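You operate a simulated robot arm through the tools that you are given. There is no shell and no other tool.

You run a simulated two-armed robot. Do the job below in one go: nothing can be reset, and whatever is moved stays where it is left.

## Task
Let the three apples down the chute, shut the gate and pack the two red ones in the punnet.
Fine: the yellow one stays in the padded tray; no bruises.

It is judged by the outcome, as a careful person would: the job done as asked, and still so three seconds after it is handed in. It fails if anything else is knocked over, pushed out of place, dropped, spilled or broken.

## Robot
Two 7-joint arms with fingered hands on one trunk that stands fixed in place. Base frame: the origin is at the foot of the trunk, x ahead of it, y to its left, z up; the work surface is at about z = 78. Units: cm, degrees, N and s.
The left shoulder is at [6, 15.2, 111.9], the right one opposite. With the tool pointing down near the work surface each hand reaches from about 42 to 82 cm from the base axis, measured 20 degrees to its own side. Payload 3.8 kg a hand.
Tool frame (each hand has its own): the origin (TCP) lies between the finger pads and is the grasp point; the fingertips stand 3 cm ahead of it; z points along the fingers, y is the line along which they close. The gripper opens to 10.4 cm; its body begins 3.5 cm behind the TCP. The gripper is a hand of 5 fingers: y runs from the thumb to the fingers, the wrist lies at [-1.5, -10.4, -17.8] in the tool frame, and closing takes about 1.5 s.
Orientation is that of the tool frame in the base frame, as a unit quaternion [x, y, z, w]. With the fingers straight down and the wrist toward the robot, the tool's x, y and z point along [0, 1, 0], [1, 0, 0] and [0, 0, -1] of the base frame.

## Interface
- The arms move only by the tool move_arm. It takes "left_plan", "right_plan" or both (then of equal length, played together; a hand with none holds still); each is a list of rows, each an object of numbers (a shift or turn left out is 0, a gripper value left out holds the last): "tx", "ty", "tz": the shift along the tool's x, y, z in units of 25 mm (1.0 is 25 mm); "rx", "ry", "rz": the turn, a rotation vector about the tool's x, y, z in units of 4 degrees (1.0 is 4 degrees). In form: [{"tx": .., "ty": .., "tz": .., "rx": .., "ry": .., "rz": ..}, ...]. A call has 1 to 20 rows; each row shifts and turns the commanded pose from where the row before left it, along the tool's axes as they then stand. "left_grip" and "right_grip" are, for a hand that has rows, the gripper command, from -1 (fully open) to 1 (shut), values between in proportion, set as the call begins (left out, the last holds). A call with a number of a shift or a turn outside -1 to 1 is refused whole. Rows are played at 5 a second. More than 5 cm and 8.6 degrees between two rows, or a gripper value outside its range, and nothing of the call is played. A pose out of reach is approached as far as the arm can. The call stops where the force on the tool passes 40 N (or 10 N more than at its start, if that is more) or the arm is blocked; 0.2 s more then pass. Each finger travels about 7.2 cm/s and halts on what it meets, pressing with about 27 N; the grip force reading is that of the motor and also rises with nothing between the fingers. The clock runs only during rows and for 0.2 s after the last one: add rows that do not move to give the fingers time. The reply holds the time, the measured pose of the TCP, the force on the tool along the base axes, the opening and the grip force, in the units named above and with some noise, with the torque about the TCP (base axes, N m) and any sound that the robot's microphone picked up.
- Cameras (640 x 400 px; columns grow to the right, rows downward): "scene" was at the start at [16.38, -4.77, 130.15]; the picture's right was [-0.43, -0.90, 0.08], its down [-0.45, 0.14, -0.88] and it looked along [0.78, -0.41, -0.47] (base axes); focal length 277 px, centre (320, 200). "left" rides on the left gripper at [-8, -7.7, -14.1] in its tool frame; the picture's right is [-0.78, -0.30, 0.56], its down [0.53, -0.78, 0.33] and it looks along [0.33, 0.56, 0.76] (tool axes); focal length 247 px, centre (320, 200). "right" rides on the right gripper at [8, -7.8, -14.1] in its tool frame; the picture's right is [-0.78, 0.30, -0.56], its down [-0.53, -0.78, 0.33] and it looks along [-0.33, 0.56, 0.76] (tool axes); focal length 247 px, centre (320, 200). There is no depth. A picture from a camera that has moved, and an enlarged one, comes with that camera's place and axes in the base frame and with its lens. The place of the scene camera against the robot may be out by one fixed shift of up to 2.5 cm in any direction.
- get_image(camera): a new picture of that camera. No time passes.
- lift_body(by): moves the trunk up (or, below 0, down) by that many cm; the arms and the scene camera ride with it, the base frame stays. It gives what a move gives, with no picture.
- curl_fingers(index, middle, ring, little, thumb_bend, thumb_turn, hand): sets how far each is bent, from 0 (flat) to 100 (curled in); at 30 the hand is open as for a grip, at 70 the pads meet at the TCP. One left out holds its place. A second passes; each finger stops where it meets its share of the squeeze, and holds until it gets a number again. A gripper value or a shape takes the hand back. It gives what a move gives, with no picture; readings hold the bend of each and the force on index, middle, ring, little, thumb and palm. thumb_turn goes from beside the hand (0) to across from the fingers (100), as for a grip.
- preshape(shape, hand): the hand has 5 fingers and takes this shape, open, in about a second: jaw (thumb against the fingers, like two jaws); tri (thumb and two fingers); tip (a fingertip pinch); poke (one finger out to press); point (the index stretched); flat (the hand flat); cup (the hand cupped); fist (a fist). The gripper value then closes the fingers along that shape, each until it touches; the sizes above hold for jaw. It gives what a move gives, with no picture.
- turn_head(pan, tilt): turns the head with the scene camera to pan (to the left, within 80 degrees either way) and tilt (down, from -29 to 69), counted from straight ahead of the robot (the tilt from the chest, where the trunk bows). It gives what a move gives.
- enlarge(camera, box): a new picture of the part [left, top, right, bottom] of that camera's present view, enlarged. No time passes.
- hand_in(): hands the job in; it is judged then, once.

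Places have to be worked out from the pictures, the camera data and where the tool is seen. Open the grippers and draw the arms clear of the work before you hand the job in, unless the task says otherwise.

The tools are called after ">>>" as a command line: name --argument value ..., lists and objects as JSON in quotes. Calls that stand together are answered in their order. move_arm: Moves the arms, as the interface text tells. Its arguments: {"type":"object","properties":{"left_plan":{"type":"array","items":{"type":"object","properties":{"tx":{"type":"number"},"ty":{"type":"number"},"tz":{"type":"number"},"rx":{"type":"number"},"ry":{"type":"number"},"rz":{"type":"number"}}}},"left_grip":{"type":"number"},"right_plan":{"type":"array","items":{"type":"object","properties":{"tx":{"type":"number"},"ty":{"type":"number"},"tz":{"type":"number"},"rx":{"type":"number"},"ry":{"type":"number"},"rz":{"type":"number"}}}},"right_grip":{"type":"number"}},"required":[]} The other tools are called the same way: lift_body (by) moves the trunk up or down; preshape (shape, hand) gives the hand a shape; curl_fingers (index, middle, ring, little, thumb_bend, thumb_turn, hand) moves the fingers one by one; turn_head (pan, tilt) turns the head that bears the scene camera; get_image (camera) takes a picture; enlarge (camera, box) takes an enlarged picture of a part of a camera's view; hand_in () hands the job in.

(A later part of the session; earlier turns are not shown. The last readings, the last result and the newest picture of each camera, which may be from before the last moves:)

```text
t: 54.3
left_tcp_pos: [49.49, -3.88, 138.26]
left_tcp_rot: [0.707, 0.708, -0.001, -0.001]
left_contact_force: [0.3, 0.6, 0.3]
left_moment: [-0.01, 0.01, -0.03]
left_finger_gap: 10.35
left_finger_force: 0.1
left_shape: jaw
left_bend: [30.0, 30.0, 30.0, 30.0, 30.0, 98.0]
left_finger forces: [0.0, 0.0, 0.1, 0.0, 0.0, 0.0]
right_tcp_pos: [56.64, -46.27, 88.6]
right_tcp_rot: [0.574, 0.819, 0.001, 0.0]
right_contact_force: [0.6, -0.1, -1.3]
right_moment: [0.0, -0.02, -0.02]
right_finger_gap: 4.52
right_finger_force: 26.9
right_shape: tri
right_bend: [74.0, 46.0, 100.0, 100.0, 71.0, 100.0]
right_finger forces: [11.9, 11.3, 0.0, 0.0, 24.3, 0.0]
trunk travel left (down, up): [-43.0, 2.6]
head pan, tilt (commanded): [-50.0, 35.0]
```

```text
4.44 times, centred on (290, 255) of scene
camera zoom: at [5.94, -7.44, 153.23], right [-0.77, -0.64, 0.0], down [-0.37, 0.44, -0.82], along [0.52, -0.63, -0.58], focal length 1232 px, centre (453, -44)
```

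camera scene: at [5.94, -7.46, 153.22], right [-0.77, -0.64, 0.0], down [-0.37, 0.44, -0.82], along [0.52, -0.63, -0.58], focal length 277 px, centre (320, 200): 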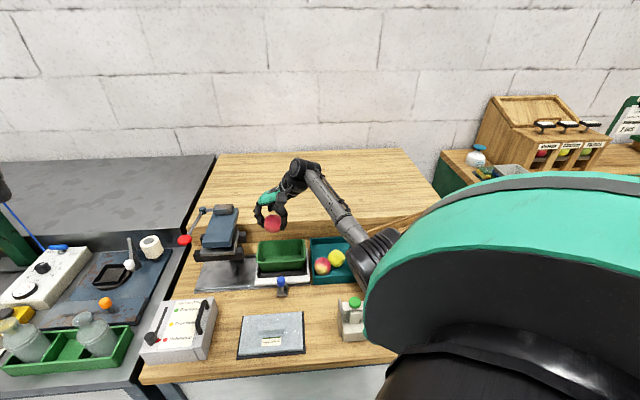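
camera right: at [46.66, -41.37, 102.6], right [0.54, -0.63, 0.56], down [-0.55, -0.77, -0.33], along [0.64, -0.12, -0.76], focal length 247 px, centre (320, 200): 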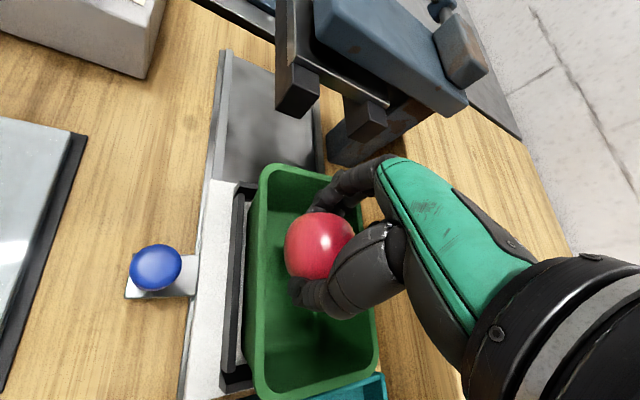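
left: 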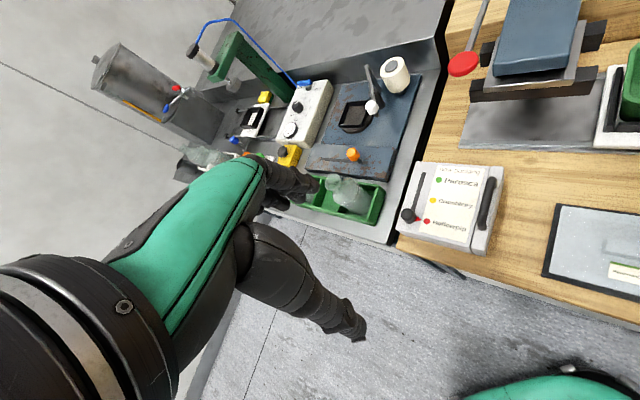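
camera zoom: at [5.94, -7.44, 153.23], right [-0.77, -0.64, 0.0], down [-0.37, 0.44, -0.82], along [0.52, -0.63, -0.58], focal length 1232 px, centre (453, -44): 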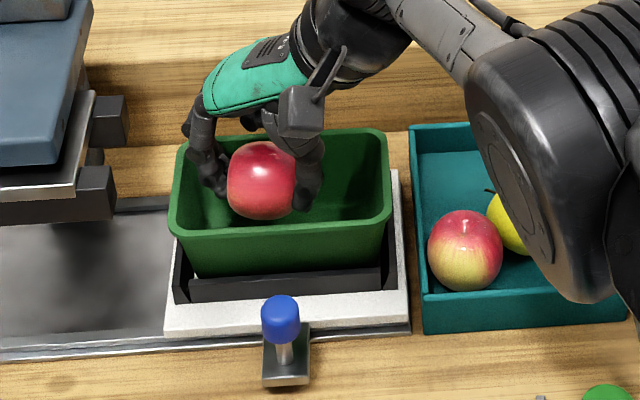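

Everything is clear of the rim. I lower 2 cm more in small steps.

>>> move_arm --right_plan '[{"tz": 0.16}, {"tz": 0.16}, {"tz": 0.16}, {"tz": 0.16}, {"tz": 0.16}]'

>>> enlarge --camera "scene" --box '[250, 210, 330, 300]'

>>> enlarge --camera "right" --box '[200, 130, 450, 390]'

```text
t: 55.5
left_tcp_pos: [49.59, -3.97, 138.36]
left_tcp_rot: [0.707, 0.708, -0.001, -0.001]
left_contact_force: [0.7, 0.2, 0.5]
left_moment: [-0.01, -0.01, -0.02]
left_finger_gap: 10.38
left_finger_force: 0.0
left_shape: jaw
left_bend: [30.0, 30.0, 30.0, 30.0, 30.0, 98.0]
left_finger forces: [0.0, 0.1, 0.1, 0.0, 0.0, 0.1]
right_tcp_pos: [56.32, -45.67, 87.47]
right_tcp_rot: [0.574, 0.819, 0.0, 0.0]
right_contact_force: [-0.8, -0.1, -0.9]
right_moment: [0.02, 0.01, 0.02]
right_finger_gap: 4.55
right_finger_force: 26.9
right_shape: tri
right_bend: [74.0, 46.0, 100.0, 100.0, 71.0, 100.0]
right_finger forces: [11.8, 11.2, 0.0, 0.0, 24.3, 0.0]
right hand out of reach, approached as far as the arm can: row 1, 3, 5
trunk travel left (down, up): [-43.0, 2.6]
head pan, tilt (commanded): [-50.0, 35.0]
```

```text
4.44 times, centred on (290, 255) of scene
camera zoom: at [5.93, -7.44, 153.23], right [-0.77, -0.64, 0.0], down [-0.37, 0.44, -0.82], along [0.52, -0.63, -0.58], focal length 1232 px, centre (453, -44)
```

zoom: 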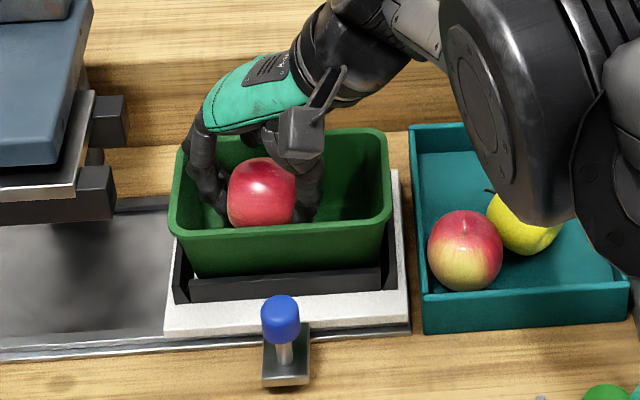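

```text
1.54 times, centred on (325, 260) of right
camera zoom: at [46.3, -40.92, 101.54], right [0.54, -0.63, 0.56], down [-0.55, -0.77, -0.33], along [0.64, -0.12, -0.76], focal length 380 px, centre (312, 108)
```

zoom: 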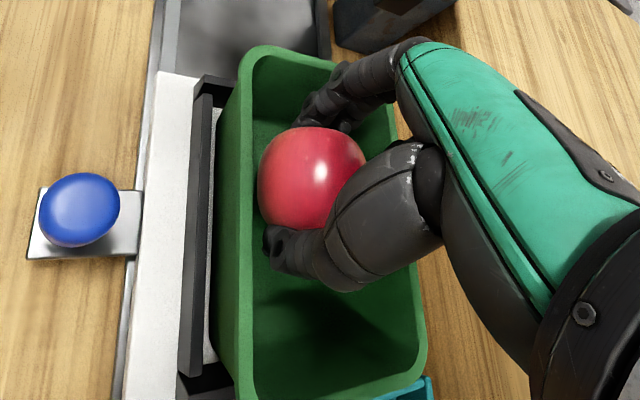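

The arm hit its reach limit with the trunk this high (the elbow swung up), and the pose drifted about 0.7 cm. I back up 1 cm to restore the commanded pose, then will lower the trunk instead.

>>> move_arm --right_plan '[{"tz": -0.2}, {"tz": -0.2}, {"tz": -0.2}]'

>>> enlarge --camera "scene" --box '[230, 190, 400, 310]'

```text
t: 56.3
left_tcp_pos: [49.53, -3.95, 138.14]
left_tcp_rot: [0.707, 0.707, 0.0, 0.0]
left_contact_force: [-1.2, -0.1, -0.3]
left_moment: [-0.02, 0.02, -0.01]
left_finger_gap: 10.39
left_finger_force: 0.0
left_shape: jaw
left_bend: [30.0, 30.0, 30.0, 30.0, 30.0, 98.0]
left_finger forces: [0.1, 0.0, 0.1, 0.1, 0.0, 0.1]
right_tcp_pos: [56.67, -46.18, 88.69]
right_tcp_rot: [0.573, 0.819, 0.001, -0.001]
right_contact_force: [-1.1, -0.8, 0.2]
right_moment: [0.0, -0.01, 0.03]
right_finger_gap: 4.54
right_finger_force: 27.0
right_shape: tri
right_bend: [74.0, 46.0, 100.0, 100.0, 71.0, 100.0]
right_finger forces: [11.8, 11.3, 0.0, 0.0, 24.4, 0.0]
right hand out of reach, approached as far as the arm can: row 2
trunk travel left (down, up): [-43.0, 2.6]
head pan, tilt (commanded): [-50.0, 35.0]
```

```text
3.33 times, centred on (315, 250) of scene
camera zoom: at [5.92, -7.45, 153.23], right [-0.77, -0.64, 0.0], down [-0.37, 0.44, -0.82], along [0.52, -0.63, -0.58], focal length 924 px, centre (337, 33)
```

zoom: 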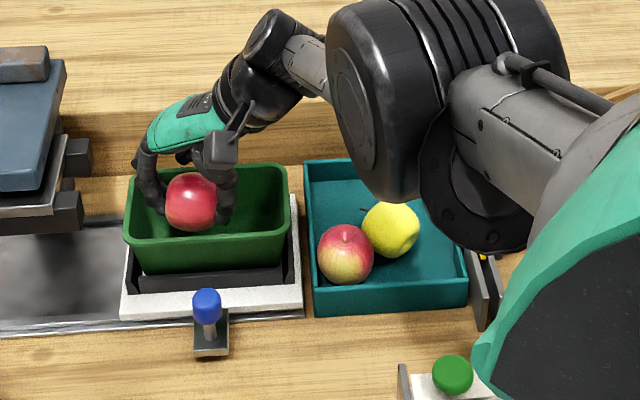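

The pose is restored at z ≈ 88.7. I lower the trunk by 1.5 cm, which carries the apple down with it.

>>> lift_body --by -1.5

>>> enlarge --camera "right" --box '[200, 130, 450, 390]'

```text
t: 56.9
left_tcp_pos: [49.54, -3.97, 136.62]
left_tcp_rot: [0.707, 0.707, -0.001, 0.0]
left_contact_force: [-0.3, 1.3, -0.3]
left_moment: [-0.01, -0.01, 0.03]
left_finger_gap: 10.39
left_finger_force: 0.0
left_shape: jaw
left_bend: [30.0, 30.0, 30.0, 30.0, 30.0, 98.0]
left_finger forces: [0.1, 0.0, 0.0, 0.0, 0.0, 0.0]
right_tcp_pos: [56.7, -46.02, 86.97]
right_tcp_rot: [0.574, 0.819, 0.0, -0.001]
right_contact_force: [0.4, 0.6, 0.3]
right_moment: [-0.01, -0.03, 0.01]
right_finger_gap: 4.54
right_finger_force: 26.6
right_shape: tri
right_bend: [74.0, 46.0, 100.0, 100.0, 71.0, 100.0]
right_finger forces: [11.8, 11.3, 0.0, 0.0, 24.4, 0.1]
trunk travel left (down, up): [-41.5, 4.1]
head pan, tilt (commanded): [-50.0, 35.0]
```

```text
1.54 times, centred on (325, 260) of right
camera zoom: at [46.73, -41.27, 101.01], right [0.55, -0.63, 0.55], down [-0.55, -0.77, -0.33], along [0.63, -0.12, -0.76], focal length 380 px, centre (312, 108)
```

zoom: 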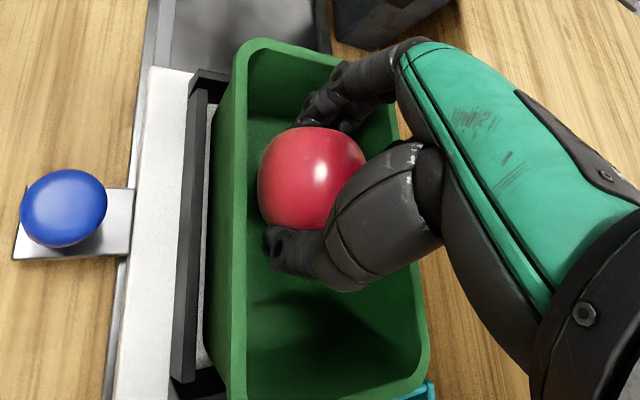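

Still no floor contact (apple bottom at about z = 82.6). I lower the trunk 0.8 cm more.

>>> lift_body --by -0.8

>>> enlarge --camera "scene" --box '[250, 210, 330, 300]'

```text
t: 57.5
left_tcp_pos: [49.8, -4.01, 136.01]
left_tcp_rot: [0.707, 0.707, -0.001, 0.0]
left_contact_force: [0.3, -0.1, 0.2]
left_moment: [0.02, -0.03, 0.02]
left_finger_gap: 10.35
left_finger_force: 0.2
left_shape: jaw
left_bend: [30.0, 30.0, 30.0, 30.0, 30.0, 98.0]
left_finger forces: [0.0, 0.1, 0.1, 0.1, 0.0, 0.0]
right_tcp_pos: [56.75, -45.93, 86.06]
right_tcp_rot: [0.573, 0.819, 0.0, -0.003]
right_contact_force: [-0.6, -0.1, -0.6]
right_moment: [-0.01, 0.02, 0.0]
right_finger_gap: 4.55
right_finger_force: 27.6
right_shape: tri
right_bend: [74.0, 46.0, 100.0, 100.0, 71.0, 100.0]
right_finger forces: [11.7, 11.4, 0.1, 0.0, 24.3, 0.0]
trunk travel left (down, up): [-40.7, 4.9]
head pan, tilt (commanded): [-50.0, 35.0]
```

```text
4.44 times, centred on (290, 255) of scene
camera zoom: at [6.24, -7.47, 150.85], right [-0.77, -0.64, 0.01], down [-0.38, 0.44, -0.82], along [0.52, -0.63, -0.58], focal length 1232 px, centre (453, -44)
```

zoom: 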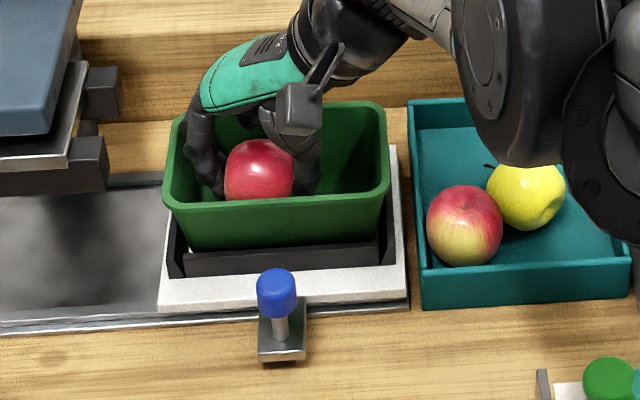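

No contact yet; I go down in 0.5 cm trunk steps.

>>> lift_body --by -0.5

```text
t: 58.0
left_tcp_pos: [49.72, -3.9, 135.34]
left_tcp_rot: [0.707, 0.707, 0.0, -0.001]
left_contact_force: [0.5, -0.5, -0.1]
left_moment: [0.01, 0.01, 0.0]
left_finger_gap: 10.38
left_finger_force: 0.0
left_shape: jaw
left_bend: [30.0, 30.0, 30.0, 30.0, 30.0, 98.0]
left_finger forces: [0.0, 0.0, 0.1, 0.1, 0.0, 0.1]
right_tcp_pos: [56.86, -46.16, 85.51]
right_tcp_rot: [0.573, 0.82, 0.0, -0.003]
right_contact_force: [-0.1, 0.6, -1.3]
right_moment: [0.03, 0.0, 0.0]
right_finger_gap: 4.54
right_finger_force: 27.6
right_shape: tri
right_bend: [74.0, 46.0, 100.0, 100.0, 71.0, 100.0]
right_finger forces: [11.8, 11.3, 0.0, 0.0, 24.3, 0.1]
trunk travel left (down, up): [-40.2, 5.4]
head pan, tilt (commanded): [-50.0, 35.0]
```

Still only the apple's weight; another 0.4 cm down.

>>> lift_body --by -0.4

>>> enlarge --camera "right" --box '[200, 130, 450, 390]'

```text
t: 58.6
left_tcp_pos: [49.71, -3.94, 134.95]
left_tcp_rot: [0.707, 0.707, -0.001, 0.0]
left_contact_force: [0.0, -0.5, -0.5]
left_moment: [-0.01, 0.01, -0.02]
left_finger_gap: 10.37
left_finger_force: 0.2
left_shape: jaw
left_bend: [30.0, 30.0, 30.0, 30.0, 30.0, 98.0]
left_finger forces: [0.1, 0.0, 0.0, 0.0, 0.0, 0.0]
right_tcp_pos: [56.81, -46.04, 85.15]
right_tcp_rot: [0.573, 0.82, 0.0, -0.002]
right_contact_force: [0.2, 0.4, -1.2]
right_moment: [0.03, 0.0, 0.0]
right_finger_gap: 4.57
right_finger_force: 27.4
right_shape: tri
right_bend: [74.0, 46.0, 100.0, 100.0, 71.0, 100.0]
right_finger forces: [11.8, 11.2, 0.1, 0.0, 24.2, 0.0]
trunk travel left (down, up): [-39.8, 5.8]
head pan, tilt (commanded): [-50.0, 35.0]
```

```text
1.54 times, centred on (325, 260) of right
camera zoom: at [46.8, -41.33, 99.31], right [0.55, -0.63, 0.55], down [-0.55, -0.77, -0.33], along [0.63, -0.12, -0.76], focal length 380 px, centre (312, 108)
```

zoom: 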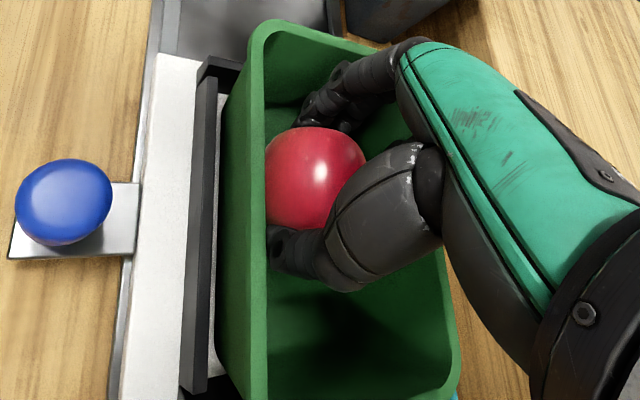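

Still no contact; continuing by 0.4 cm.

>>> lift_body --by -0.4

```text
t: 59.1
left_tcp_pos: [49.42, -3.76, 134.69]
left_tcp_rot: [0.707, 0.708, 0.0, 0.0]
left_contact_force: [0.0, 0.0, 0.6]
left_moment: [0.03, -0.01, 0.01]
left_finger_gap: 10.37
left_finger_force: 0.1
left_shape: jaw
left_bend: [30.0, 30.0, 30.0, 30.0, 30.0, 98.0]
left_finger forces: [0.1, 0.0, 0.0, 0.0, 0.1, 0.0]
right_tcp_pos: [56.81, -46.03, 85.1]
right_tcp_rot: [0.572, 0.82, 0.0, -0.001]
right_contact_force: [-0.5, 0.1, 9.7]
right_moment: [0.0, 0.03, 0.02]
right_finger_gap: 4.56
right_finger_force: 27.0
right_shape: tri
right_bend: [74.0, 46.0, 100.0, 100.0, 71.0, 100.0]
right_finger forces: [12.2, 12.2, 0.0, 0.1, 25.7, 0.1]
trunk travel left (down, up): [-39.4, 6.2]
head pan, tilt (commanded): [-50.0, 35.0]
```

The apple touches the punnet floor (10 N up). I ease off 0.25 cm and open the fingers just enough to release it.

>>> move_arm --right_plan '[{"tz": -0.05}, {"tz": -0.05}, {"tz": 0}]'

>>> move_arm --right_plan '[{"tz": 0}, {"tz": 0}, {"tz": 0}, {"tz": 0}]' --right_grip -0.08

>>> enlarge --camera "right" --box '[200, 130, 450, 390]'

>>> enlarge --camera "scene" --box '[250, 210, 330, 300]'

```text
t: 59.9
left_tcp_pos: [49.55, -3.85, 134.63]
left_tcp_rot: [0.707, 0.707, 0.0, -0.001]
left_contact_force: [0.0, 0.5, 0.6]
left_moment: [-0.02, 0.0, -0.02]
left_finger_gap: 10.38
left_finger_force: 0.1
left_shape: jaw
left_bend: [30.0, 30.0, 30.0, 30.0, 30.0, 98.0]
left_finger forces: [0.1, 0.0, 0.0, 0.0, 0.0, 0.1]
right_tcp_pos: [56.77, -46.04, 85.12]
right_tcp_rot: [0.573, 0.82, 0.0, -0.002]
right_contact_force: [0.4, 0.6, 5.5]
right_moment: [-0.03, 0.02, 0.03]
right_finger_gap: 4.56
right_finger_force: 26.9
right_shape: tri
right_bend: [74.0, 46.0, 100.0, 100.0, 71.0, 100.0]
right_finger forces: [12.4, 12.4, 0.0, 0.0, 25.4, 0.0]
trunk travel left (down, up): [-39.4, 6.2]
head pan, tilt (commanded): [-50.0, 35.0]
```

```text
t: 60.9
left_tcp_pos: [49.45, -3.85, 134.78]
left_tcp_rot: [0.707, 0.708, -0.001, 0.0]
left_contact_force: [0.0, 0.6, -0.3]
left_moment: [-0.03, -0.02, -0.03]
left_finger_gap: 10.35
left_finger_force: 0.0
left_shape: jaw
left_bend: [30.0, 30.0, 30.0, 30.0, 30.0, 98.0]
left_finger forces: [0.0, 0.1, 0.0, 0.0, 0.1, 0.1]
right_tcp_pos: [56.78, -46.06, 84.91]
right_tcp_rot: [0.573, 0.82, 0.0, -0.002]
right_contact_force: [-1.5, -0.9, 3.7]
right_moment: [-0.16, -0.12, -0.06]
right_finger_gap: 5.57
right_finger_force: 0.0
right_shape: tri
right_bend: [74.0, 43.0, 99.0, 99.0, 68.0, 100.0]
right_finger forces: [0.0, 0.3, 0.0, 4.4, 0.1, 0.0]
trunk travel left (down, up): [-39.4, 6.2]
head pan, tilt (commanded): [-50.0, 35.0]
```

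```text
1.54 times, centred on (325, 260) of right
camera zoom: at [46.8, -41.36, 99.19], right [0.55, -0.63, 0.55], down [-0.55, -0.77, -0.33], along [0.63, -0.12, -0.76], focal length 380 px, centre (312, 108)
```

zoom: 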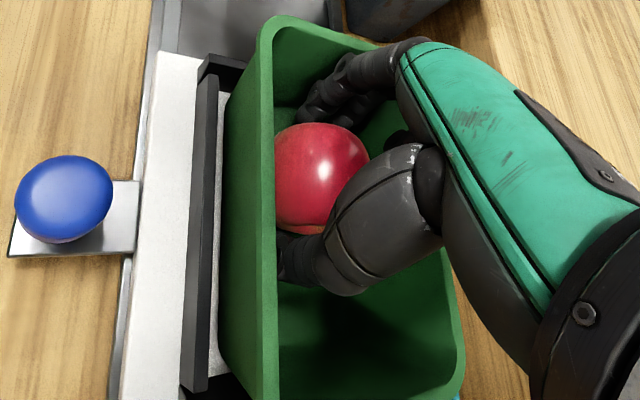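

```text
4.44 times, centred on (290, 255) of scene
camera zoom: at [6.22, -7.4, 149.53], right [-0.77, -0.64, 0.01], down [-0.38, 0.44, -0.82], along [0.52, -0.63, -0.58], focal length 1232 px, centre (453, -44)
```

zoom: 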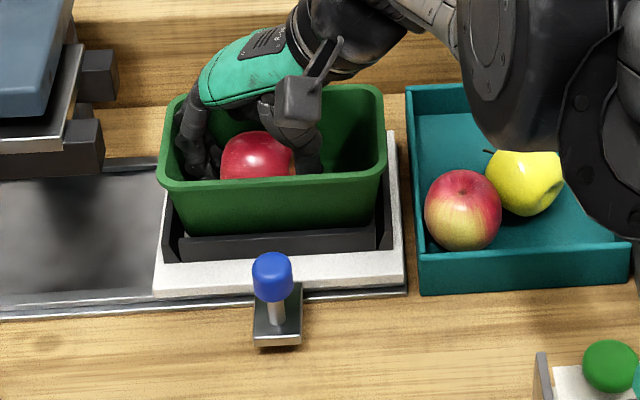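

The apple is free in the punnet (finger forces zero); the curled little finger was lightly touching the far rim. I raise the hand slowly and check that the apple stays.

>>> move_arm --right_plan '[{"tz": -0.15}, {"tz": -0.2}, {"tz": -0.25}, {"tz": -0.25}]'

>>> enlarge --camera "right" --box '[200, 130, 450, 390]'

>>> enlarge --camera "scene" --box '[250, 210, 330, 300]'

```text
t: 61.9
left_tcp_pos: [49.67, -3.9, 134.65]
left_tcp_rot: [0.707, 0.707, 0.0, 0.0]
left_contact_force: [0.2, 0.8, 0.1]
left_moment: [0.02, 0.0, 0.02]
left_finger_gap: 10.37
left_finger_force: 0.2
left_shape: jaw
left_bend: [30.0, 30.0, 30.0, 30.0, 30.0, 98.0]
left_finger forces: [0.0, 0.0, 0.0, 0.0, 0.0, 0.1]
right_tcp_pos: [57.61, -46.55, 86.73]
right_tcp_rot: [0.573, 0.82, 0.0, -0.004]
right_contact_force: [-0.4, 0.0, 0.2]
right_moment: [-0.02, 0.04, 0.0]
right_finger_gap: 5.55
right_finger_force: 0.0
right_shape: tri
right_bend: [74.0, 43.0, 99.0, 99.0, 68.0, 100.0]
right_finger forces: [0.1, 0.0, 0.1, 0.1, 0.1, 0.0]
right hand out of reach, approached as far as the arm can: row 2, 4
trunk travel left (down, up): [-39.4, 6.2]
head pan, tilt (commanded): [-50.0, 35.0]
```

```text
1.54 times, centred on (325, 260) of right
camera zoom: at [47.57, -41.88, 100.78], right [0.55, -0.63, 0.55], down [-0.55, -0.77, -0.33], along [0.63, -0.12, -0.77], focal length 380 px, centre (312, 108)
```

zoom: 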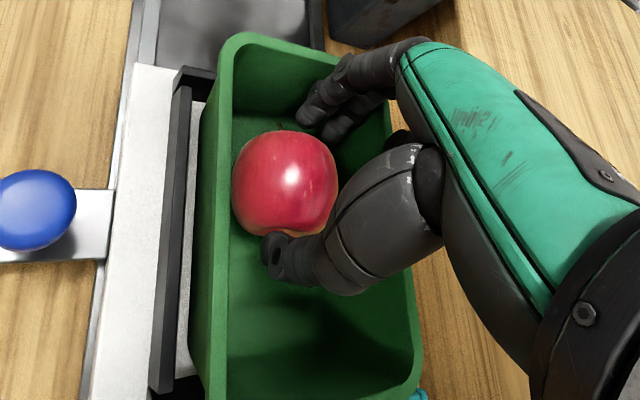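

```text
4.44 times, centred on (290, 255) of scene
camera zoom: at [6.33, -7.44, 149.52], right [-0.77, -0.64, 0.01], down [-0.38, 0.44, -0.81], along [0.52, -0.63, -0.58], focal length 1232 px, centre (453, -44)
```

zoom: 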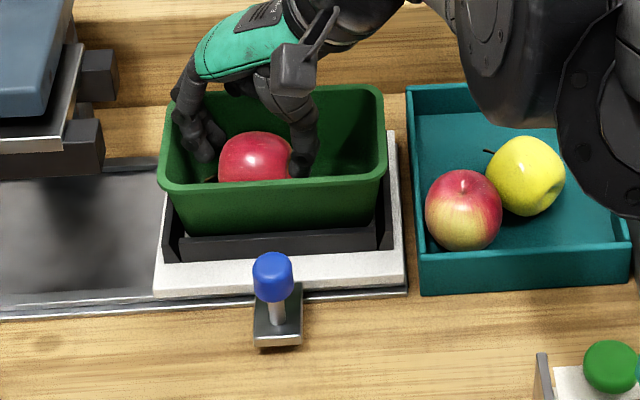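

The apple stays; the arm is near a reach limit, so I raise the hand clear by lifting the trunk 6 cm straight up.

>>> lift_body --by 6

>>> get_image --camera "right"

>>> get_image --camera "scene"

```text
t: 62.9
left_tcp_pos: [49.59, -3.9, 140.63]
left_tcp_rot: [0.707, 0.708, -0.001, -0.001]
left_contact_force: [-0.2, 0.2, 0.2]
left_moment: [-0.02, -0.02, 0.0]
left_finger_gap: 10.37
left_finger_force: 0.1
left_shape: jaw
left_bend: [30.0, 30.0, 30.0, 30.0, 30.0, 98.0]
left_finger forces: [0.0, 0.0, 0.1, 0.0, 0.0, 0.1]
right_tcp_pos: [57.64, -46.62, 92.78]
right_tcp_rot: [0.572, 0.82, 0.0, -0.003]
right_contact_force: [-0.2, 0.1, -0.7]
right_moment: [0.0, -0.03, -0.02]
right_finger_gap: 5.61
right_finger_force: 0.1
right_shape: tri
right_bend: [74.0, 43.0, 99.0, 99.0, 68.0, 100.0]
right_finger forces: [0.0, 0.0, 0.1, 0.0, 0.1, 0.0]
trunk travel left (down, up): [-45.4, 0.2]
head pan, tilt (commanded): [-50.0, 35.0]
```

```text
taken
camera right: at [47.59, -41.8, 106.87], right [0.55, -0.63, 0.55], down [-0.55, -0.77, -0.33], along [0.63, -0.12, -0.76], focal length 247 px, centre (320, 200)
```

right: 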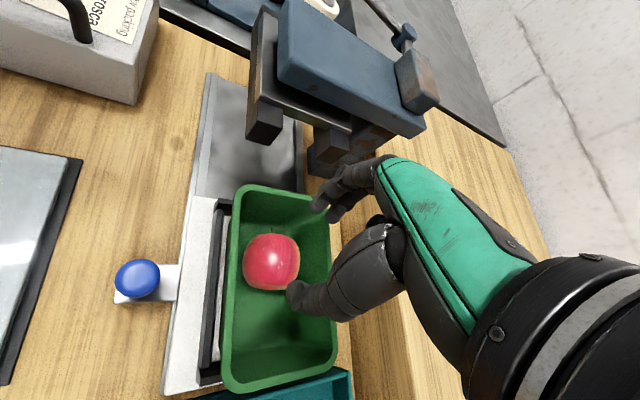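

```text
taken
camera scene: at [5.84, -7.44, 155.61], right [-0.77, -0.64, 0.0], down [-0.37, 0.44, -0.82], along [0.53, -0.63, -0.57], focal length 277 px, centre (320, 200)
```

scene: 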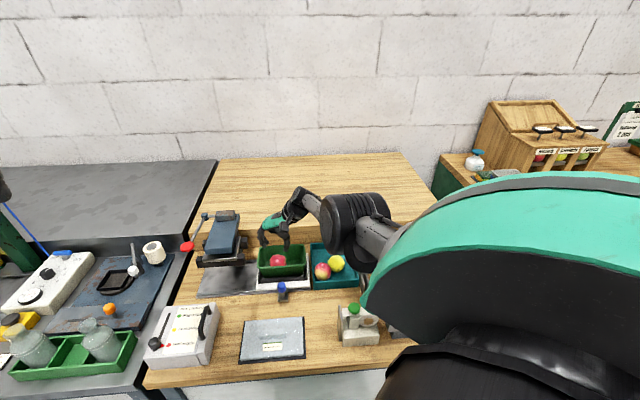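

The first red apple rests in the punnet at about (57.1, -46.5). To make room for the second I will nudge it gently to the left end with closed fingers; first I raise the arm 10 cm, then lower the trunk to a better working height.

>>> move_arm --right_plan '[{"tz": -0.6}, {"tz": -0.7}, {"tz": -0.7}, {"tz": -0.7}, {"tz": -0.7}, {"tz": -0.7}]'

>>> lift_body --by -10

>>> get_image --camera "scene"

>>> get_image --camera "right"

```text
t: 64.3
left_tcp_pos: [49.49, -3.95, 140.67]
left_tcp_rot: [0.707, 0.707, 0.001, 0.0]
left_contact_force: [-0.3, -0.3, 0.5]
left_moment: [0.01, 0.0, 0.01]
left_finger_gap: 10.36
left_finger_force: 0.1
left_shape: jaw
left_bend: [30.0, 30.0, 30.0, 30.0, 30.0, 98.0]
left_finger forces: [0.0, 0.1, 0.0, 0.1, 0.0, 0.1]
right_tcp_pos: [60.38, -48.29, 101.69]
right_tcp_rot: [0.572, 0.82, -0.001, -0.003]
right_contact_force: [-0.2, 0.1, 0.8]
right_moment: [0.03, 0.02, -0.02]
right_finger_gap: 5.6
right_finger_force: 0.0
right_shape: tri
right_bend: [74.0, 43.0, 99.0, 99.0, 68.0, 100.0]
right_finger forces: [0.0, 0.0, 0.1, 0.0, 0.2, 0.1]
right hand out of reach, approached as far as the arm can: row 1, 2, 3, 4, 5, 6
trunk travel left (down, up): [-45.4, 0.2]
head pan, tilt (commanded): [-50.0, 35.0]
```

```text
t: 65.6
left_tcp_pos: [49.55, -3.79, 130.69]
left_tcp_rot: [0.707, 0.707, 0.001, 0.0]
left_contact_force: [-0.3, -0.6, 0.0]
left_moment: [0.01, 0.03, -0.02]
left_finger_gap: 10.38
left_finger_force: 0.1
left_shape: jaw
left_bend: [30.0, 30.0, 30.0, 30.0, 30.0, 98.0]
left_finger forces: [0.0, 0.1, 0.0, 0.0, 0.0, 0.0]
right_tcp_pos: [60.42, -48.46, 90.3]
right_tcp_rot: [0.572, 0.82, -0.006, -0.01]
right_contact_force: [-1.3, -0.1, -0.9]
right_moment: [0.01, 0.02, 0.01]
right_finger_gap: 5.58
right_finger_force: 0.0
right_shape: tri
right_bend: [74.0, 43.0, 99.0, 99.0, 68.0, 100.0]
right_finger forces: [0.1, 0.0, 0.1, 0.1, 0.0, 0.0]
trunk travel left (down, up): [-35.4, 10.2]
head pan, tilt (commanded): [-50.0, 35.0]
```

```text
taken
camera scene: at [7.05, -7.42, 145.28], right [-0.77, -0.64, 0.02], down [-0.39, 0.44, -0.81], along [0.51, -0.63, -0.59], focal length 277 px, centre (320, 200)
```

scene: 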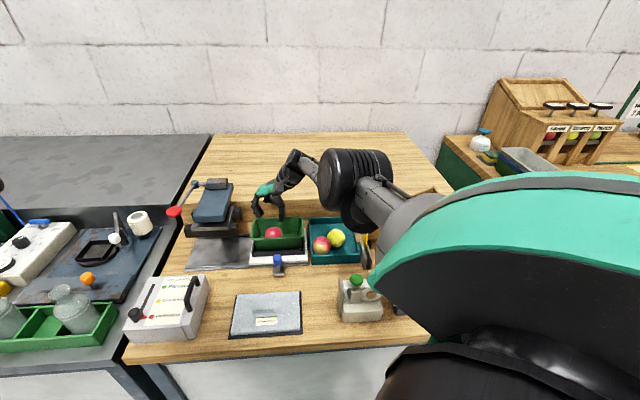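

```text
taken
camera right: at [50.72, -43.73, 104.65], right [0.56, -0.63, 0.54], down [-0.55, -0.77, -0.32], along [0.62, -0.12, -0.78], focal length 247 px, centre (320, 200)
```

right: 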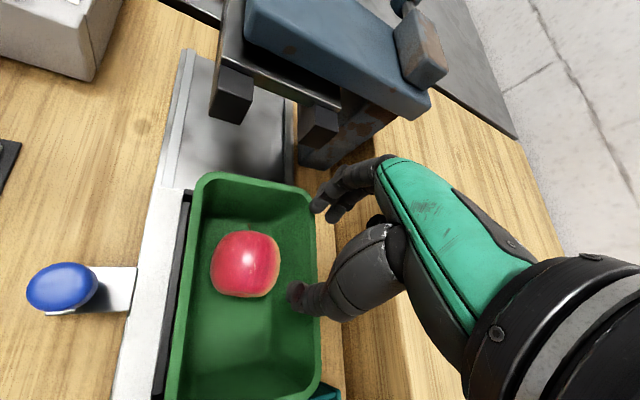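

The arm has drifted into an awkward elbow-up posture at a joint limit (TCP about 3 cm off its command), with no contact. I raise and turn the hand back toward its natural direction in a few steps and check.

>>> move_arm --right_plan '[{"tz": -0.4, "rz": 0.9}, {"tz": -0.4, "rz": 0.9}, {"tz": -0.4, "rz": 0.9}, {"tz": -0.4, "rz": 0.9}]'

>>> get_image --camera "scene"

>>> get_image --camera "right"

```text
t: 66.6
left_tcp_pos: [49.64, -3.83, 130.65]
left_tcp_rot: [0.707, 0.707, 0.0, 0.0]
left_contact_force: [-0.6, -0.5, 0.5]
left_moment: [0.02, 0.0, 0.02]
left_finger_gap: 10.4
left_finger_force: 0.1
left_shape: jaw
left_bend: [30.0, 30.0, 30.0, 30.0, 30.0, 98.0]
left_finger forces: [0.1, 0.0, 0.0, 0.0, 0.0, 0.1]
right_tcp_pos: [63.19, -50.03, 93.57]
right_tcp_rot: [0.671, 0.741, -0.007, -0.012]
right_contact_force: [-0.1, 0.0, 0.2]
right_moment: [-0.03, 0.0, -0.02]
right_finger_gap: 5.63
right_finger_force: 0.0
right_shape: tri
right_bend: [74.0, 43.0, 99.0, 99.0, 68.0, 100.0]
right_finger forces: [0.0, 0.1, 0.0, 0.0, 0.1, 0.0]
right hand out of reach, approached as far as the arm can: row 1, 2, 3, 4
trunk travel left (down, up): [-35.4, 10.2]
head pan, tilt (commanded): [-50.0, 35.0]
```

```text
taken
camera scene: at [7.1, -7.41, 145.29], right [-0.77, -0.64, 0.02], down [-0.39, 0.44, -0.81], along [0.51, -0.63, -0.59], focal length 277 px, centre (320, 200)
```

scene: 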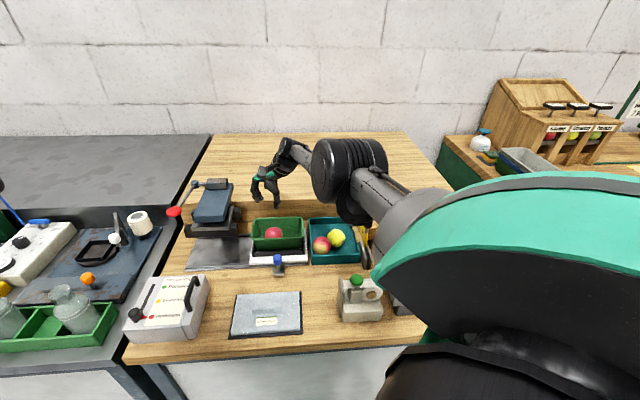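

```text
taken
camera right: at [54.95, -42.95, 107.85], right [0.39, -0.75, 0.54], down [-0.73, -0.61, -0.32], along [0.57, -0.27, -0.78], focal length 247 px, centre (320, 200)
```

right: 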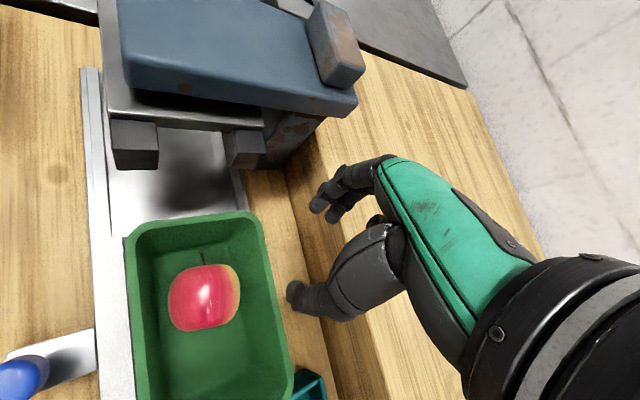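

The elbow is stuck in a high branch. I raise the trunk 10 cm (rigidly lifting the hand clear) so I can unwind the arm safely in free space.

>>> lift_body --by 10

>>> move_arm --right_plan '[{"rz": 1}, {"rz": 1}, {"rz": 1}, {"rz": 1}, {"rz": 1}, {"rz": 1}, {"rz": 1}, {"rz": 1}]'

>>> get_image --camera "scene"

```text
t: 68.0
left_tcp_pos: [49.51, -3.81, 140.77]
left_tcp_rot: [0.707, 0.707, -0.001, 0.0]
left_contact_force: [0.4, 0.0, 0.2]
left_moment: [0.0, -0.01, 0.01]
left_finger_gap: 10.39
left_finger_force: 0.0
left_shape: jaw
left_bend: [30.0, 30.0, 30.0, 30.0, 30.0, 98.0]
left_finger forces: [0.0, 0.0, 0.0, 0.1, 0.0, 0.0]
right_tcp_pos: [63.11, -49.93, 104.77]
right_tcp_rot: [0.67, 0.742, -0.001, -0.003]
right_contact_force: [0.0, 0.3, -0.9]
right_moment: [0.02, 0.01, 0.0]
right_finger_gap: 5.58
right_finger_force: 0.0
right_shape: tri
right_bend: [74.0, 43.0, 99.0, 99.0, 68.0, 100.0]
right_finger forces: [0.0, 0.0, 0.1, 0.0, 0.0, 0.0]
trunk travel left (down, up): [-45.4, 0.2]
head pan, tilt (commanded): [-50.0, 35.0]
```

```text
t: 69.8
left_tcp_pos: [49.63, -3.87, 140.64]
left_tcp_rot: [0.708, 0.707, 0.0, 0.001]
left_contact_force: [0.0, -0.8, 0.2]
left_moment: [0.04, 0.0, -0.01]
left_finger_gap: 10.37
left_finger_force: 0.0
left_shape: jaw
left_bend: [30.0, 30.0, 30.0, 30.0, 30.0, 98.0]
left_finger forces: [0.0, 0.0, 0.1, 0.0, 0.0, 0.0]
right_tcp_pos: [65.1, -50.92, 104.27]
right_tcp_rot: [0.849, 0.528, -0.001, -0.003]
right_contact_force: [0.0, -0.1, 0.1]
right_moment: [0.01, 0.0, -0.05]
right_finger_gap: 5.58
right_finger_force: 0.1
right_shape: tri
right_bend: [74.0, 43.0, 99.0, 99.0, 68.0, 100.0]
right_finger forces: [0.0, 0.0, 0.1, 0.0, 0.1, 0.1]
right hand out of reach, approached as far as the arm can: row 2, 3, 4, 6
trunk travel left (down, up): [-45.4, 0.2]
head pan, tilt (commanded): [-50.0, 35.0]
```

```text
taken
camera scene: at [5.82, -7.41, 155.56], right [-0.77, -0.64, 0.0], down [-0.37, 0.44, -0.82], along [0.53, -0.63, -0.57], focal length 277 px, centre (320, 200)
```

scene: 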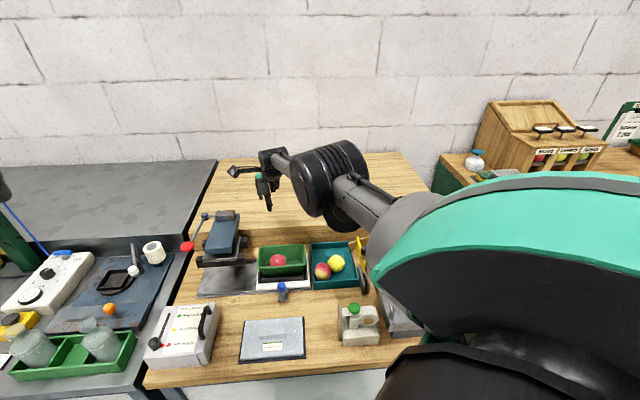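

The hand is now at (65.1, -50.9, 104) and reachable again. I bring it back toward the robot over the tray side in steps, continuing to turn toward the −45° direction, and watch the elbow.

>>> move_arm --right_plan '[{"tx": -0.294, "ty": -0.6, "rz": 0.8}, {"tx": -0.294, "ty": -0.6, "rz": 0.8}, {"tx": -0.294, "ty": -0.6, "rz": 0.8}, {"tx": -0.294, "ty": -0.6, "rz": 0.8}, {"tx": -0.294, "ty": -0.6, "rz": 0.8}, {"tx": -0.294, "ty": -0.6, "rz": 0.8}]'

>>> get_image --camera "scene"

```text
t: 71.2
left_tcp_pos: [49.55, -3.89, 140.55]
left_tcp_rot: [0.707, 0.707, -0.001, -0.001]
left_contact_force: [0.3, -0.7, -0.1]
left_moment: [0.02, -0.02, 0.0]
left_finger_gap: 10.37
left_finger_force: 0.0
left_shape: jaw
left_bend: [30.0, 30.0, 30.0, 30.0, 30.0, 98.0]
left_finger forces: [0.0, 0.1, 0.0, 0.1, 0.0, 0.0]
right_tcp_pos: [63.08, -53.13, 101.54]
right_tcp_rot: [0.925, 0.379, -0.002, -0.003]
right_contact_force: [0.3, 0.3, -0.4]
right_moment: [-0.01, 0.01, -0.01]
right_finger_gap: 5.6
right_finger_force: 0.0
right_shape: tri
right_bend: [74.0, 43.0, 99.0, 99.0, 68.0, 100.0]
right_finger forces: [0.0, 0.0, 0.1, 0.1, 0.1, 0.0]
right hand out of reach, approached as far as the arm can: row 1, 2, 3, 4, 5, 6
trunk travel left (down, up): [-45.4, 0.2]
head pan, tilt (commanded): [-50.0, 35.0]
```

```text
taken
camera scene: at [5.82, -7.43, 155.56], right [-0.77, -0.64, 0.0], down [-0.37, 0.44, -0.82], along [0.53, -0.63, -0.57], focal length 277 px, centre (320, 200)
```

scene: 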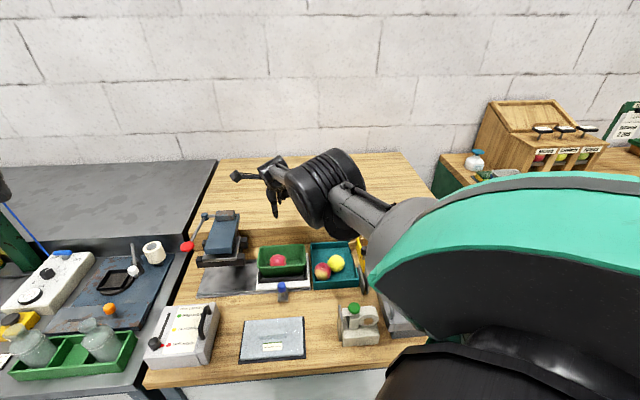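

The arm still cannot retract in this posture. I continue turning the hand clockwise (to about −85°) in place, which should make the elbow swing back down.

>>> move_arm --right_plan '[{"rz": 1}, {"rz": 1}, {"rz": 1}, {"rz": 1}, {"rz": 1}, {"rz": 1}, {"rz": 1}, {"rz": 1}, {"rz": 1}, {"rz": 1}]'

>>> get_image --camera "scene"

```text
t: 73.4
left_tcp_pos: [49.58, -3.9, 140.67]
left_tcp_rot: [0.707, 0.707, 0.0, 0.0]
left_contact_force: [-0.3, 0.7, 0.4]
left_moment: [-0.02, 0.03, 0.01]
left_finger_gap: 10.39
left_finger_force: 0.0
left_shape: jaw
left_bend: [30.0, 30.0, 30.0, 30.0, 30.0, 98.0]
left_finger forces: [0.1, 0.0, 0.0, 0.0, 0.1, 0.0]
right_tcp_pos: [59.55, -52.0, 102.9]
right_tcp_rot: [0.999, 0.039, -0.004, -0.002]
right_contact_force: [0.0, -0.8, -0.1]
right_moment: [-0.03, -0.01, -0.02]
right_finger_gap: 5.56
right_finger_force: 0.2
right_shape: tri
right_bend: [74.0, 43.0, 99.0, 99.0, 68.0, 100.0]
right_finger forces: [0.1, 0.1, 0.0, 0.1, 0.0, 0.1]
right hand out of reach, approached as far as the arm can: row 3, 4, 5, 6, 7, 8, 9, 10
trunk travel left (down, up): [-45.4, 0.2]
head pan, tilt (commanded): [-50.0, 35.0]
```

```text
taken
camera scene: at [5.81, -7.42, 155.56], right [-0.77, -0.64, 0.0], down [-0.37, 0.44, -0.82], along [0.53, -0.63, -0.57], focal length 277 px, centre (320, 200)
```

scene: 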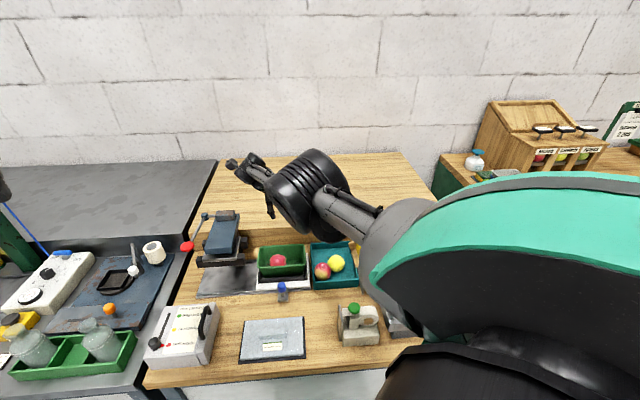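

All the stuck poses have the same shoulder–wrist distance (about 66 cm): the arm is fully straight and the solver sits at that singularity. I push slightly outward and then pull inward to get the elbow bending again, all in free space at z ≈ 103.

>>> move_arm --right_plan '[{"tx": 0.33, "ty": 0.2, "tz": 0.1}, {"tx": 0.33, "ty": 0.2, "tz": 0.1}, {"tx": 0.33, "ty": 0.2, "tz": 0.1}, {"tx": -0.66, "ty": -0.4, "tz": -0.2}, {"tx": -0.66, "ty": -0.4, "tz": -0.2}, {"tx": -0.66, "ty": -0.4, "tz": -0.2}, {"tx": -0.66, "ty": -0.4, "tz": -0.2}, {"tx": -0.66, "ty": -0.4, "tz": -0.2}]'

>>> get_image --camera "scene"

```text
t: 75.2
left_tcp_pos: [49.5, -3.88, 140.72]
left_tcp_rot: [0.708, 0.706, 0.0, 0.0]
left_contact_force: [-0.5, -0.7, 0.6]
left_moment: [0.01, 0.01, 0.0]
left_finger_gap: 10.41
left_finger_force: 0.0
left_shape: jaw
left_bend: [30.0, 30.0, 30.0, 30.0, 30.0, 98.0]
left_finger forces: [0.0, 0.0, 0.0, 0.1, 0.0, 0.0]
right_tcp_pos: [51.04, -47.97, 105.52]
right_tcp_rot: [0.999, 0.04, -0.002, -0.002]
right_contact_force: [-0.5, 0.8, -0.6]
right_moment: [0.02, 0.0, 0.03]
right_finger_gap: 5.6
right_finger_force: 0.0
right_shape: tri
right_bend: [74.0, 43.0, 99.0, 99.0, 68.0, 100.0]
right_finger forces: [0.1, 0.0, 0.0, 0.1, 0.0, 0.0]
right hand out of reach, approached as far as the arm can: row 1, 2, 3
trunk travel left (down, up): [-45.4, 0.2]
head pan, tilt (commanded): [-50.0, 35.0]
```

```text
taken
camera scene: at [5.72, -7.41, 155.57], right [-0.77, -0.64, 0.0], down [-0.37, 0.44, -0.82], along [0.53, -0.63, -0.57], focal length 277 px, centre (320, 200)
```

scene: 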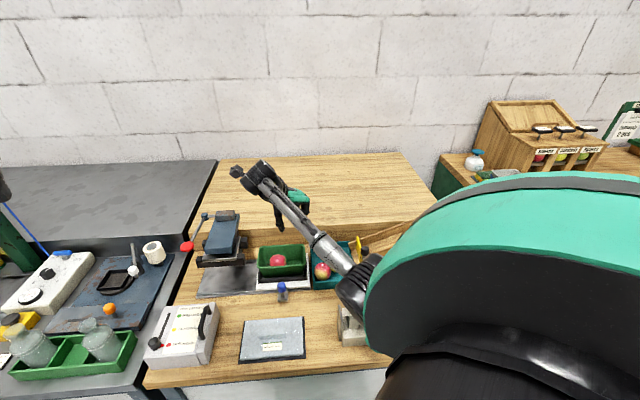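

The elbow bends properly again; the hand is at (51.0, -48.0, 105.5). I lower the trunk 12 cm to get back well within reach, and close the fingers to use them as a soft probe.

>>> lift_body --by -12

>>> move_arm --right_plan '[{"tz": 0}, {"tz": 0}, {"tz": 0}, {"tz": 0}, {"tz": 0}, {"tz": 0}]' --right_grip 1.0

>>> get_image --camera "right"

>>> get_image --camera "scene"

```text
t: 76.7
left_tcp_pos: [49.52, -3.81, 128.58]
left_tcp_rot: [0.707, 0.707, 0.0, 0.001]
left_contact_force: [1.0, -0.7, 1.3]
left_moment: [-0.02, 0.01, 0.04]
left_finger_gap: 10.36
left_finger_force: 0.0
left_shape: jaw
left_bend: [30.0, 30.0, 30.0, 30.0, 30.0, 98.0]
left_finger forces: [0.0, 0.0, 0.0, 0.0, 0.1, 0.0]
right_tcp_pos: [50.97, -47.85, 93.54]
right_tcp_rot: [0.999, 0.04, -0.002, -0.002]
right_contact_force: [-0.5, -0.7, 0.1]
right_moment: [-0.01, 0.01, -0.02]
right_finger_gap: 5.59
right_finger_force: 0.0
right_shape: tri
right_bend: [74.0, 43.0, 99.0, 99.0, 68.0, 100.0]
right_finger forces: [0.1, 0.1, 0.0, 0.0, 0.0, 0.0]
trunk travel left (down, up): [-33.4, 12.2]
head pan, tilt (commanded): [-50.0, 35.0]
```

```text
t: 78.1
left_tcp_pos: [49.52, -3.99, 128.67]
left_tcp_rot: [0.707, 0.707, 0.0, 0.0]
left_contact_force: [-0.5, 0.9, 0.6]
left_moment: [0.01, 0.0, -0.02]
left_finger_gap: 10.35
left_finger_force: 0.1
left_shape: jaw
left_bend: [30.0, 30.0, 30.0, 30.0, 30.0, 98.0]
left_finger forces: [0.0, 0.0, 0.0, 0.0, 0.0, 0.1]
right_tcp_pos: [51.19, -47.84, 93.53]
right_tcp_rot: [0.999, 0.041, -0.003, -0.002]
right_contact_force: [0.0, 0.2, 0.8]
right_moment: [0.0, 0.02, 0.0]
right_finger_gap: 0.01
right_finger_force: 27.4
right_shape: tri
right_bend: [70.0, 70.0, 100.0, 100.0, 46.0, 100.0]
right_finger forces: [0.0, 0.0, 0.1, 0.0, 0.0, 0.1]
trunk travel left (down, up): [-33.4, 12.2]
head pan, tilt (commanded): [-50.0, 35.0]
```

```text
taken
camera right: at [58.49, -39.54, 107.55], right [-0.75, -0.36, 0.56], down [-0.6, 0.73, -0.33], along [-0.29, -0.58, -0.76], focal length 247 px, centre (320, 200)
```

right: 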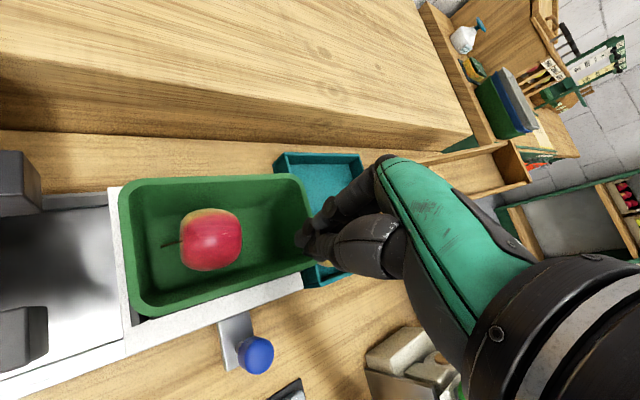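

```text
taken
camera scene: at [7.6, -7.43, 143.15], right [-0.77, -0.64, 0.03], down [-0.4, 0.44, -0.8], along [0.5, -0.63, -0.59], focal length 277 px, centre (320, 200)
```

scene: 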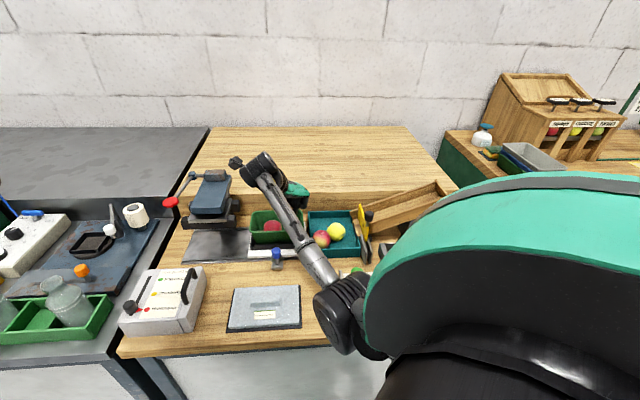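

Apple A sits at (57.2, -46.45) in the punnet. I move the closed fingers over the free right half of the punnet and lower them to z ≈ 86.3 (tips at 83.3, beside the apple's middle).

>>> move_arm --right_plan '[{"tx": 0.37, "ty": 0.55}, {"tx": 0.37, "ty": 0.55}, {"tz": 0.6}, {"tz": 0.6}, {"tz": 0.6}, {"tz": 0.6}, {"tz": 0.48}]'

>>> get_image --camera "right"

>>> enlarge --camera "scene" --box '[220, 180, 360, 290]'

```text
t: 79.7
left_tcp_pos: [49.54, -3.95, 128.56]
left_tcp_rot: [0.707, 0.707, 0.001, 0.0]
left_contact_force: [-1.1, -0.1, 0.0]
left_moment: [0.01, 0.03, -0.02]
left_finger_gap: 10.34
left_finger_force: 0.1
left_shape: jaw
left_bend: [30.0, 30.0, 30.0, 30.0, 30.0, 98.0]
left_finger forces: [0.1, 0.0, 0.1, 0.0, 0.0, 0.1]
right_tcp_pos: [53.03, -50.21, 86.19]
right_tcp_rot: [0.999, 0.04, -0.003, -0.001]
right_contact_force: [0.8, -0.6, 1.3]
right_moment: [-0.02, 0.02, 0.05]
right_finger_gap: 0.0
right_finger_force: 27.0
right_shape: tri
right_bend: [70.0, 70.0, 100.0, 100.0, 46.0, 100.0]
right_finger forces: [0.0, 1.3, 0.0, 0.0, 0.0, 0.1]
trunk travel left (down, up): [-33.4, 12.2]
head pan, tilt (commanded): [-50.0, 35.0]
```

```text
taken
camera right: at [60.39, -41.98, 100.24], right [-0.75, -0.36, 0.56], down [-0.6, 0.73, -0.33], along [-0.29, -0.58, -0.76], focal length 247 px, centre (320, 200)
```

right: 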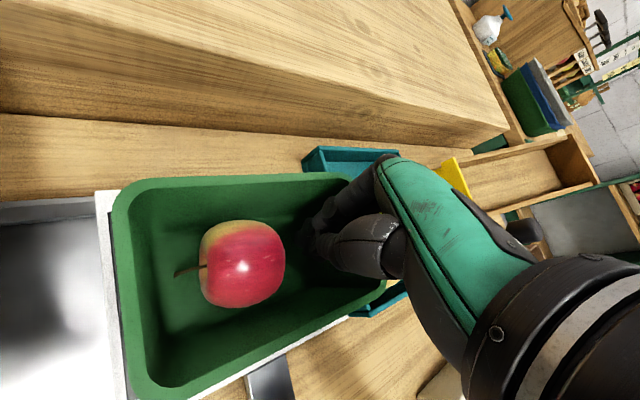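

```text
3.64 times, centred on (290, 235) of scene
camera zoom: at [7.62, -7.39, 143.16], right [-0.77, -0.64, 0.03], down [-0.4, 0.44, -0.8], along [0.5, -0.63, -0.59], focal length 1008 px, centre (429, 73)
```

zoom: 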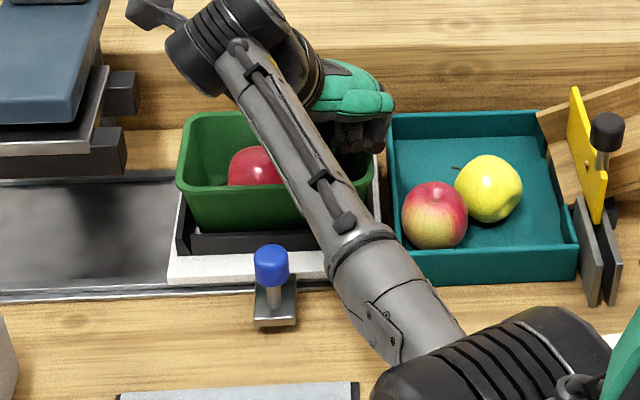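

The closed fingers are beside the apple inside the punnet with negligible force. I push slowly toward the left end, 1.6 cm first.

>>> move_arm --right_plan '[{"tx": 0.122, "ty": -0.104}, {"tx": 0.122, "ty": -0.104}, {"tx": 0.122, "ty": -0.104}, {"tx": 0.122, "ty": -0.104}]'

>>> get_image --camera "right"

```text
t: 80.7
left_tcp_pos: [49.66, -3.93, 128.58]
left_tcp_rot: [0.707, 0.707, 0.0, 0.001]
left_contact_force: [-0.1, -0.5, 1.6]
left_moment: [0.05, 0.02, 0.0]
left_finger_gap: 10.35
left_finger_force: 0.0
left_shape: jaw
left_bend: [30.0, 30.0, 30.0, 30.0, 30.0, 98.0]
left_finger forces: [0.1, 0.1, 0.0, 0.0, 0.0, 0.0]
right_tcp_pos: [54.31, -49.24, 86.5]
right_tcp_rot: [0.999, 0.04, -0.002, -0.001]
right_contact_force: [0.2, 0.3, 0.0]
right_moment: [-0.03, -0.01, -0.01]
right_finger_gap: 0.01
right_finger_force: 27.2
right_shape: tri
right_bend: [70.0, 70.0, 100.0, 100.0, 46.0, 100.0]
right_finger forces: [0.1, 0.0, 0.0, 0.0, 0.0, 0.0]
trunk travel left (down, up): [-33.4, 12.2]
head pan, tilt (commanded): [-50.0, 35.0]
```

```text
taken
camera right: at [61.7, -40.98, 100.37], right [-0.75, -0.36, 0.56], down [-0.6, 0.73, -0.33], along [-0.29, -0.58, -0.76], focal length 247 px, centre (320, 200)
```

right: 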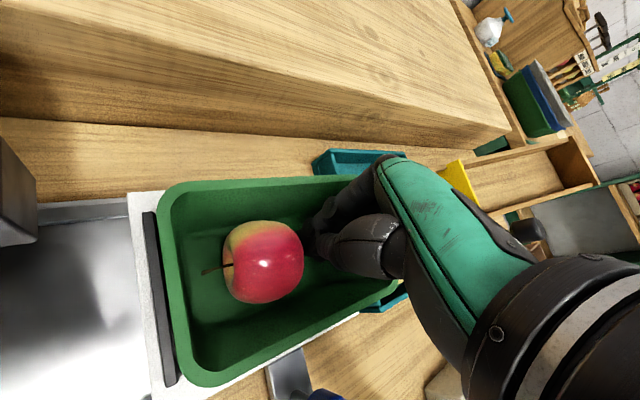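

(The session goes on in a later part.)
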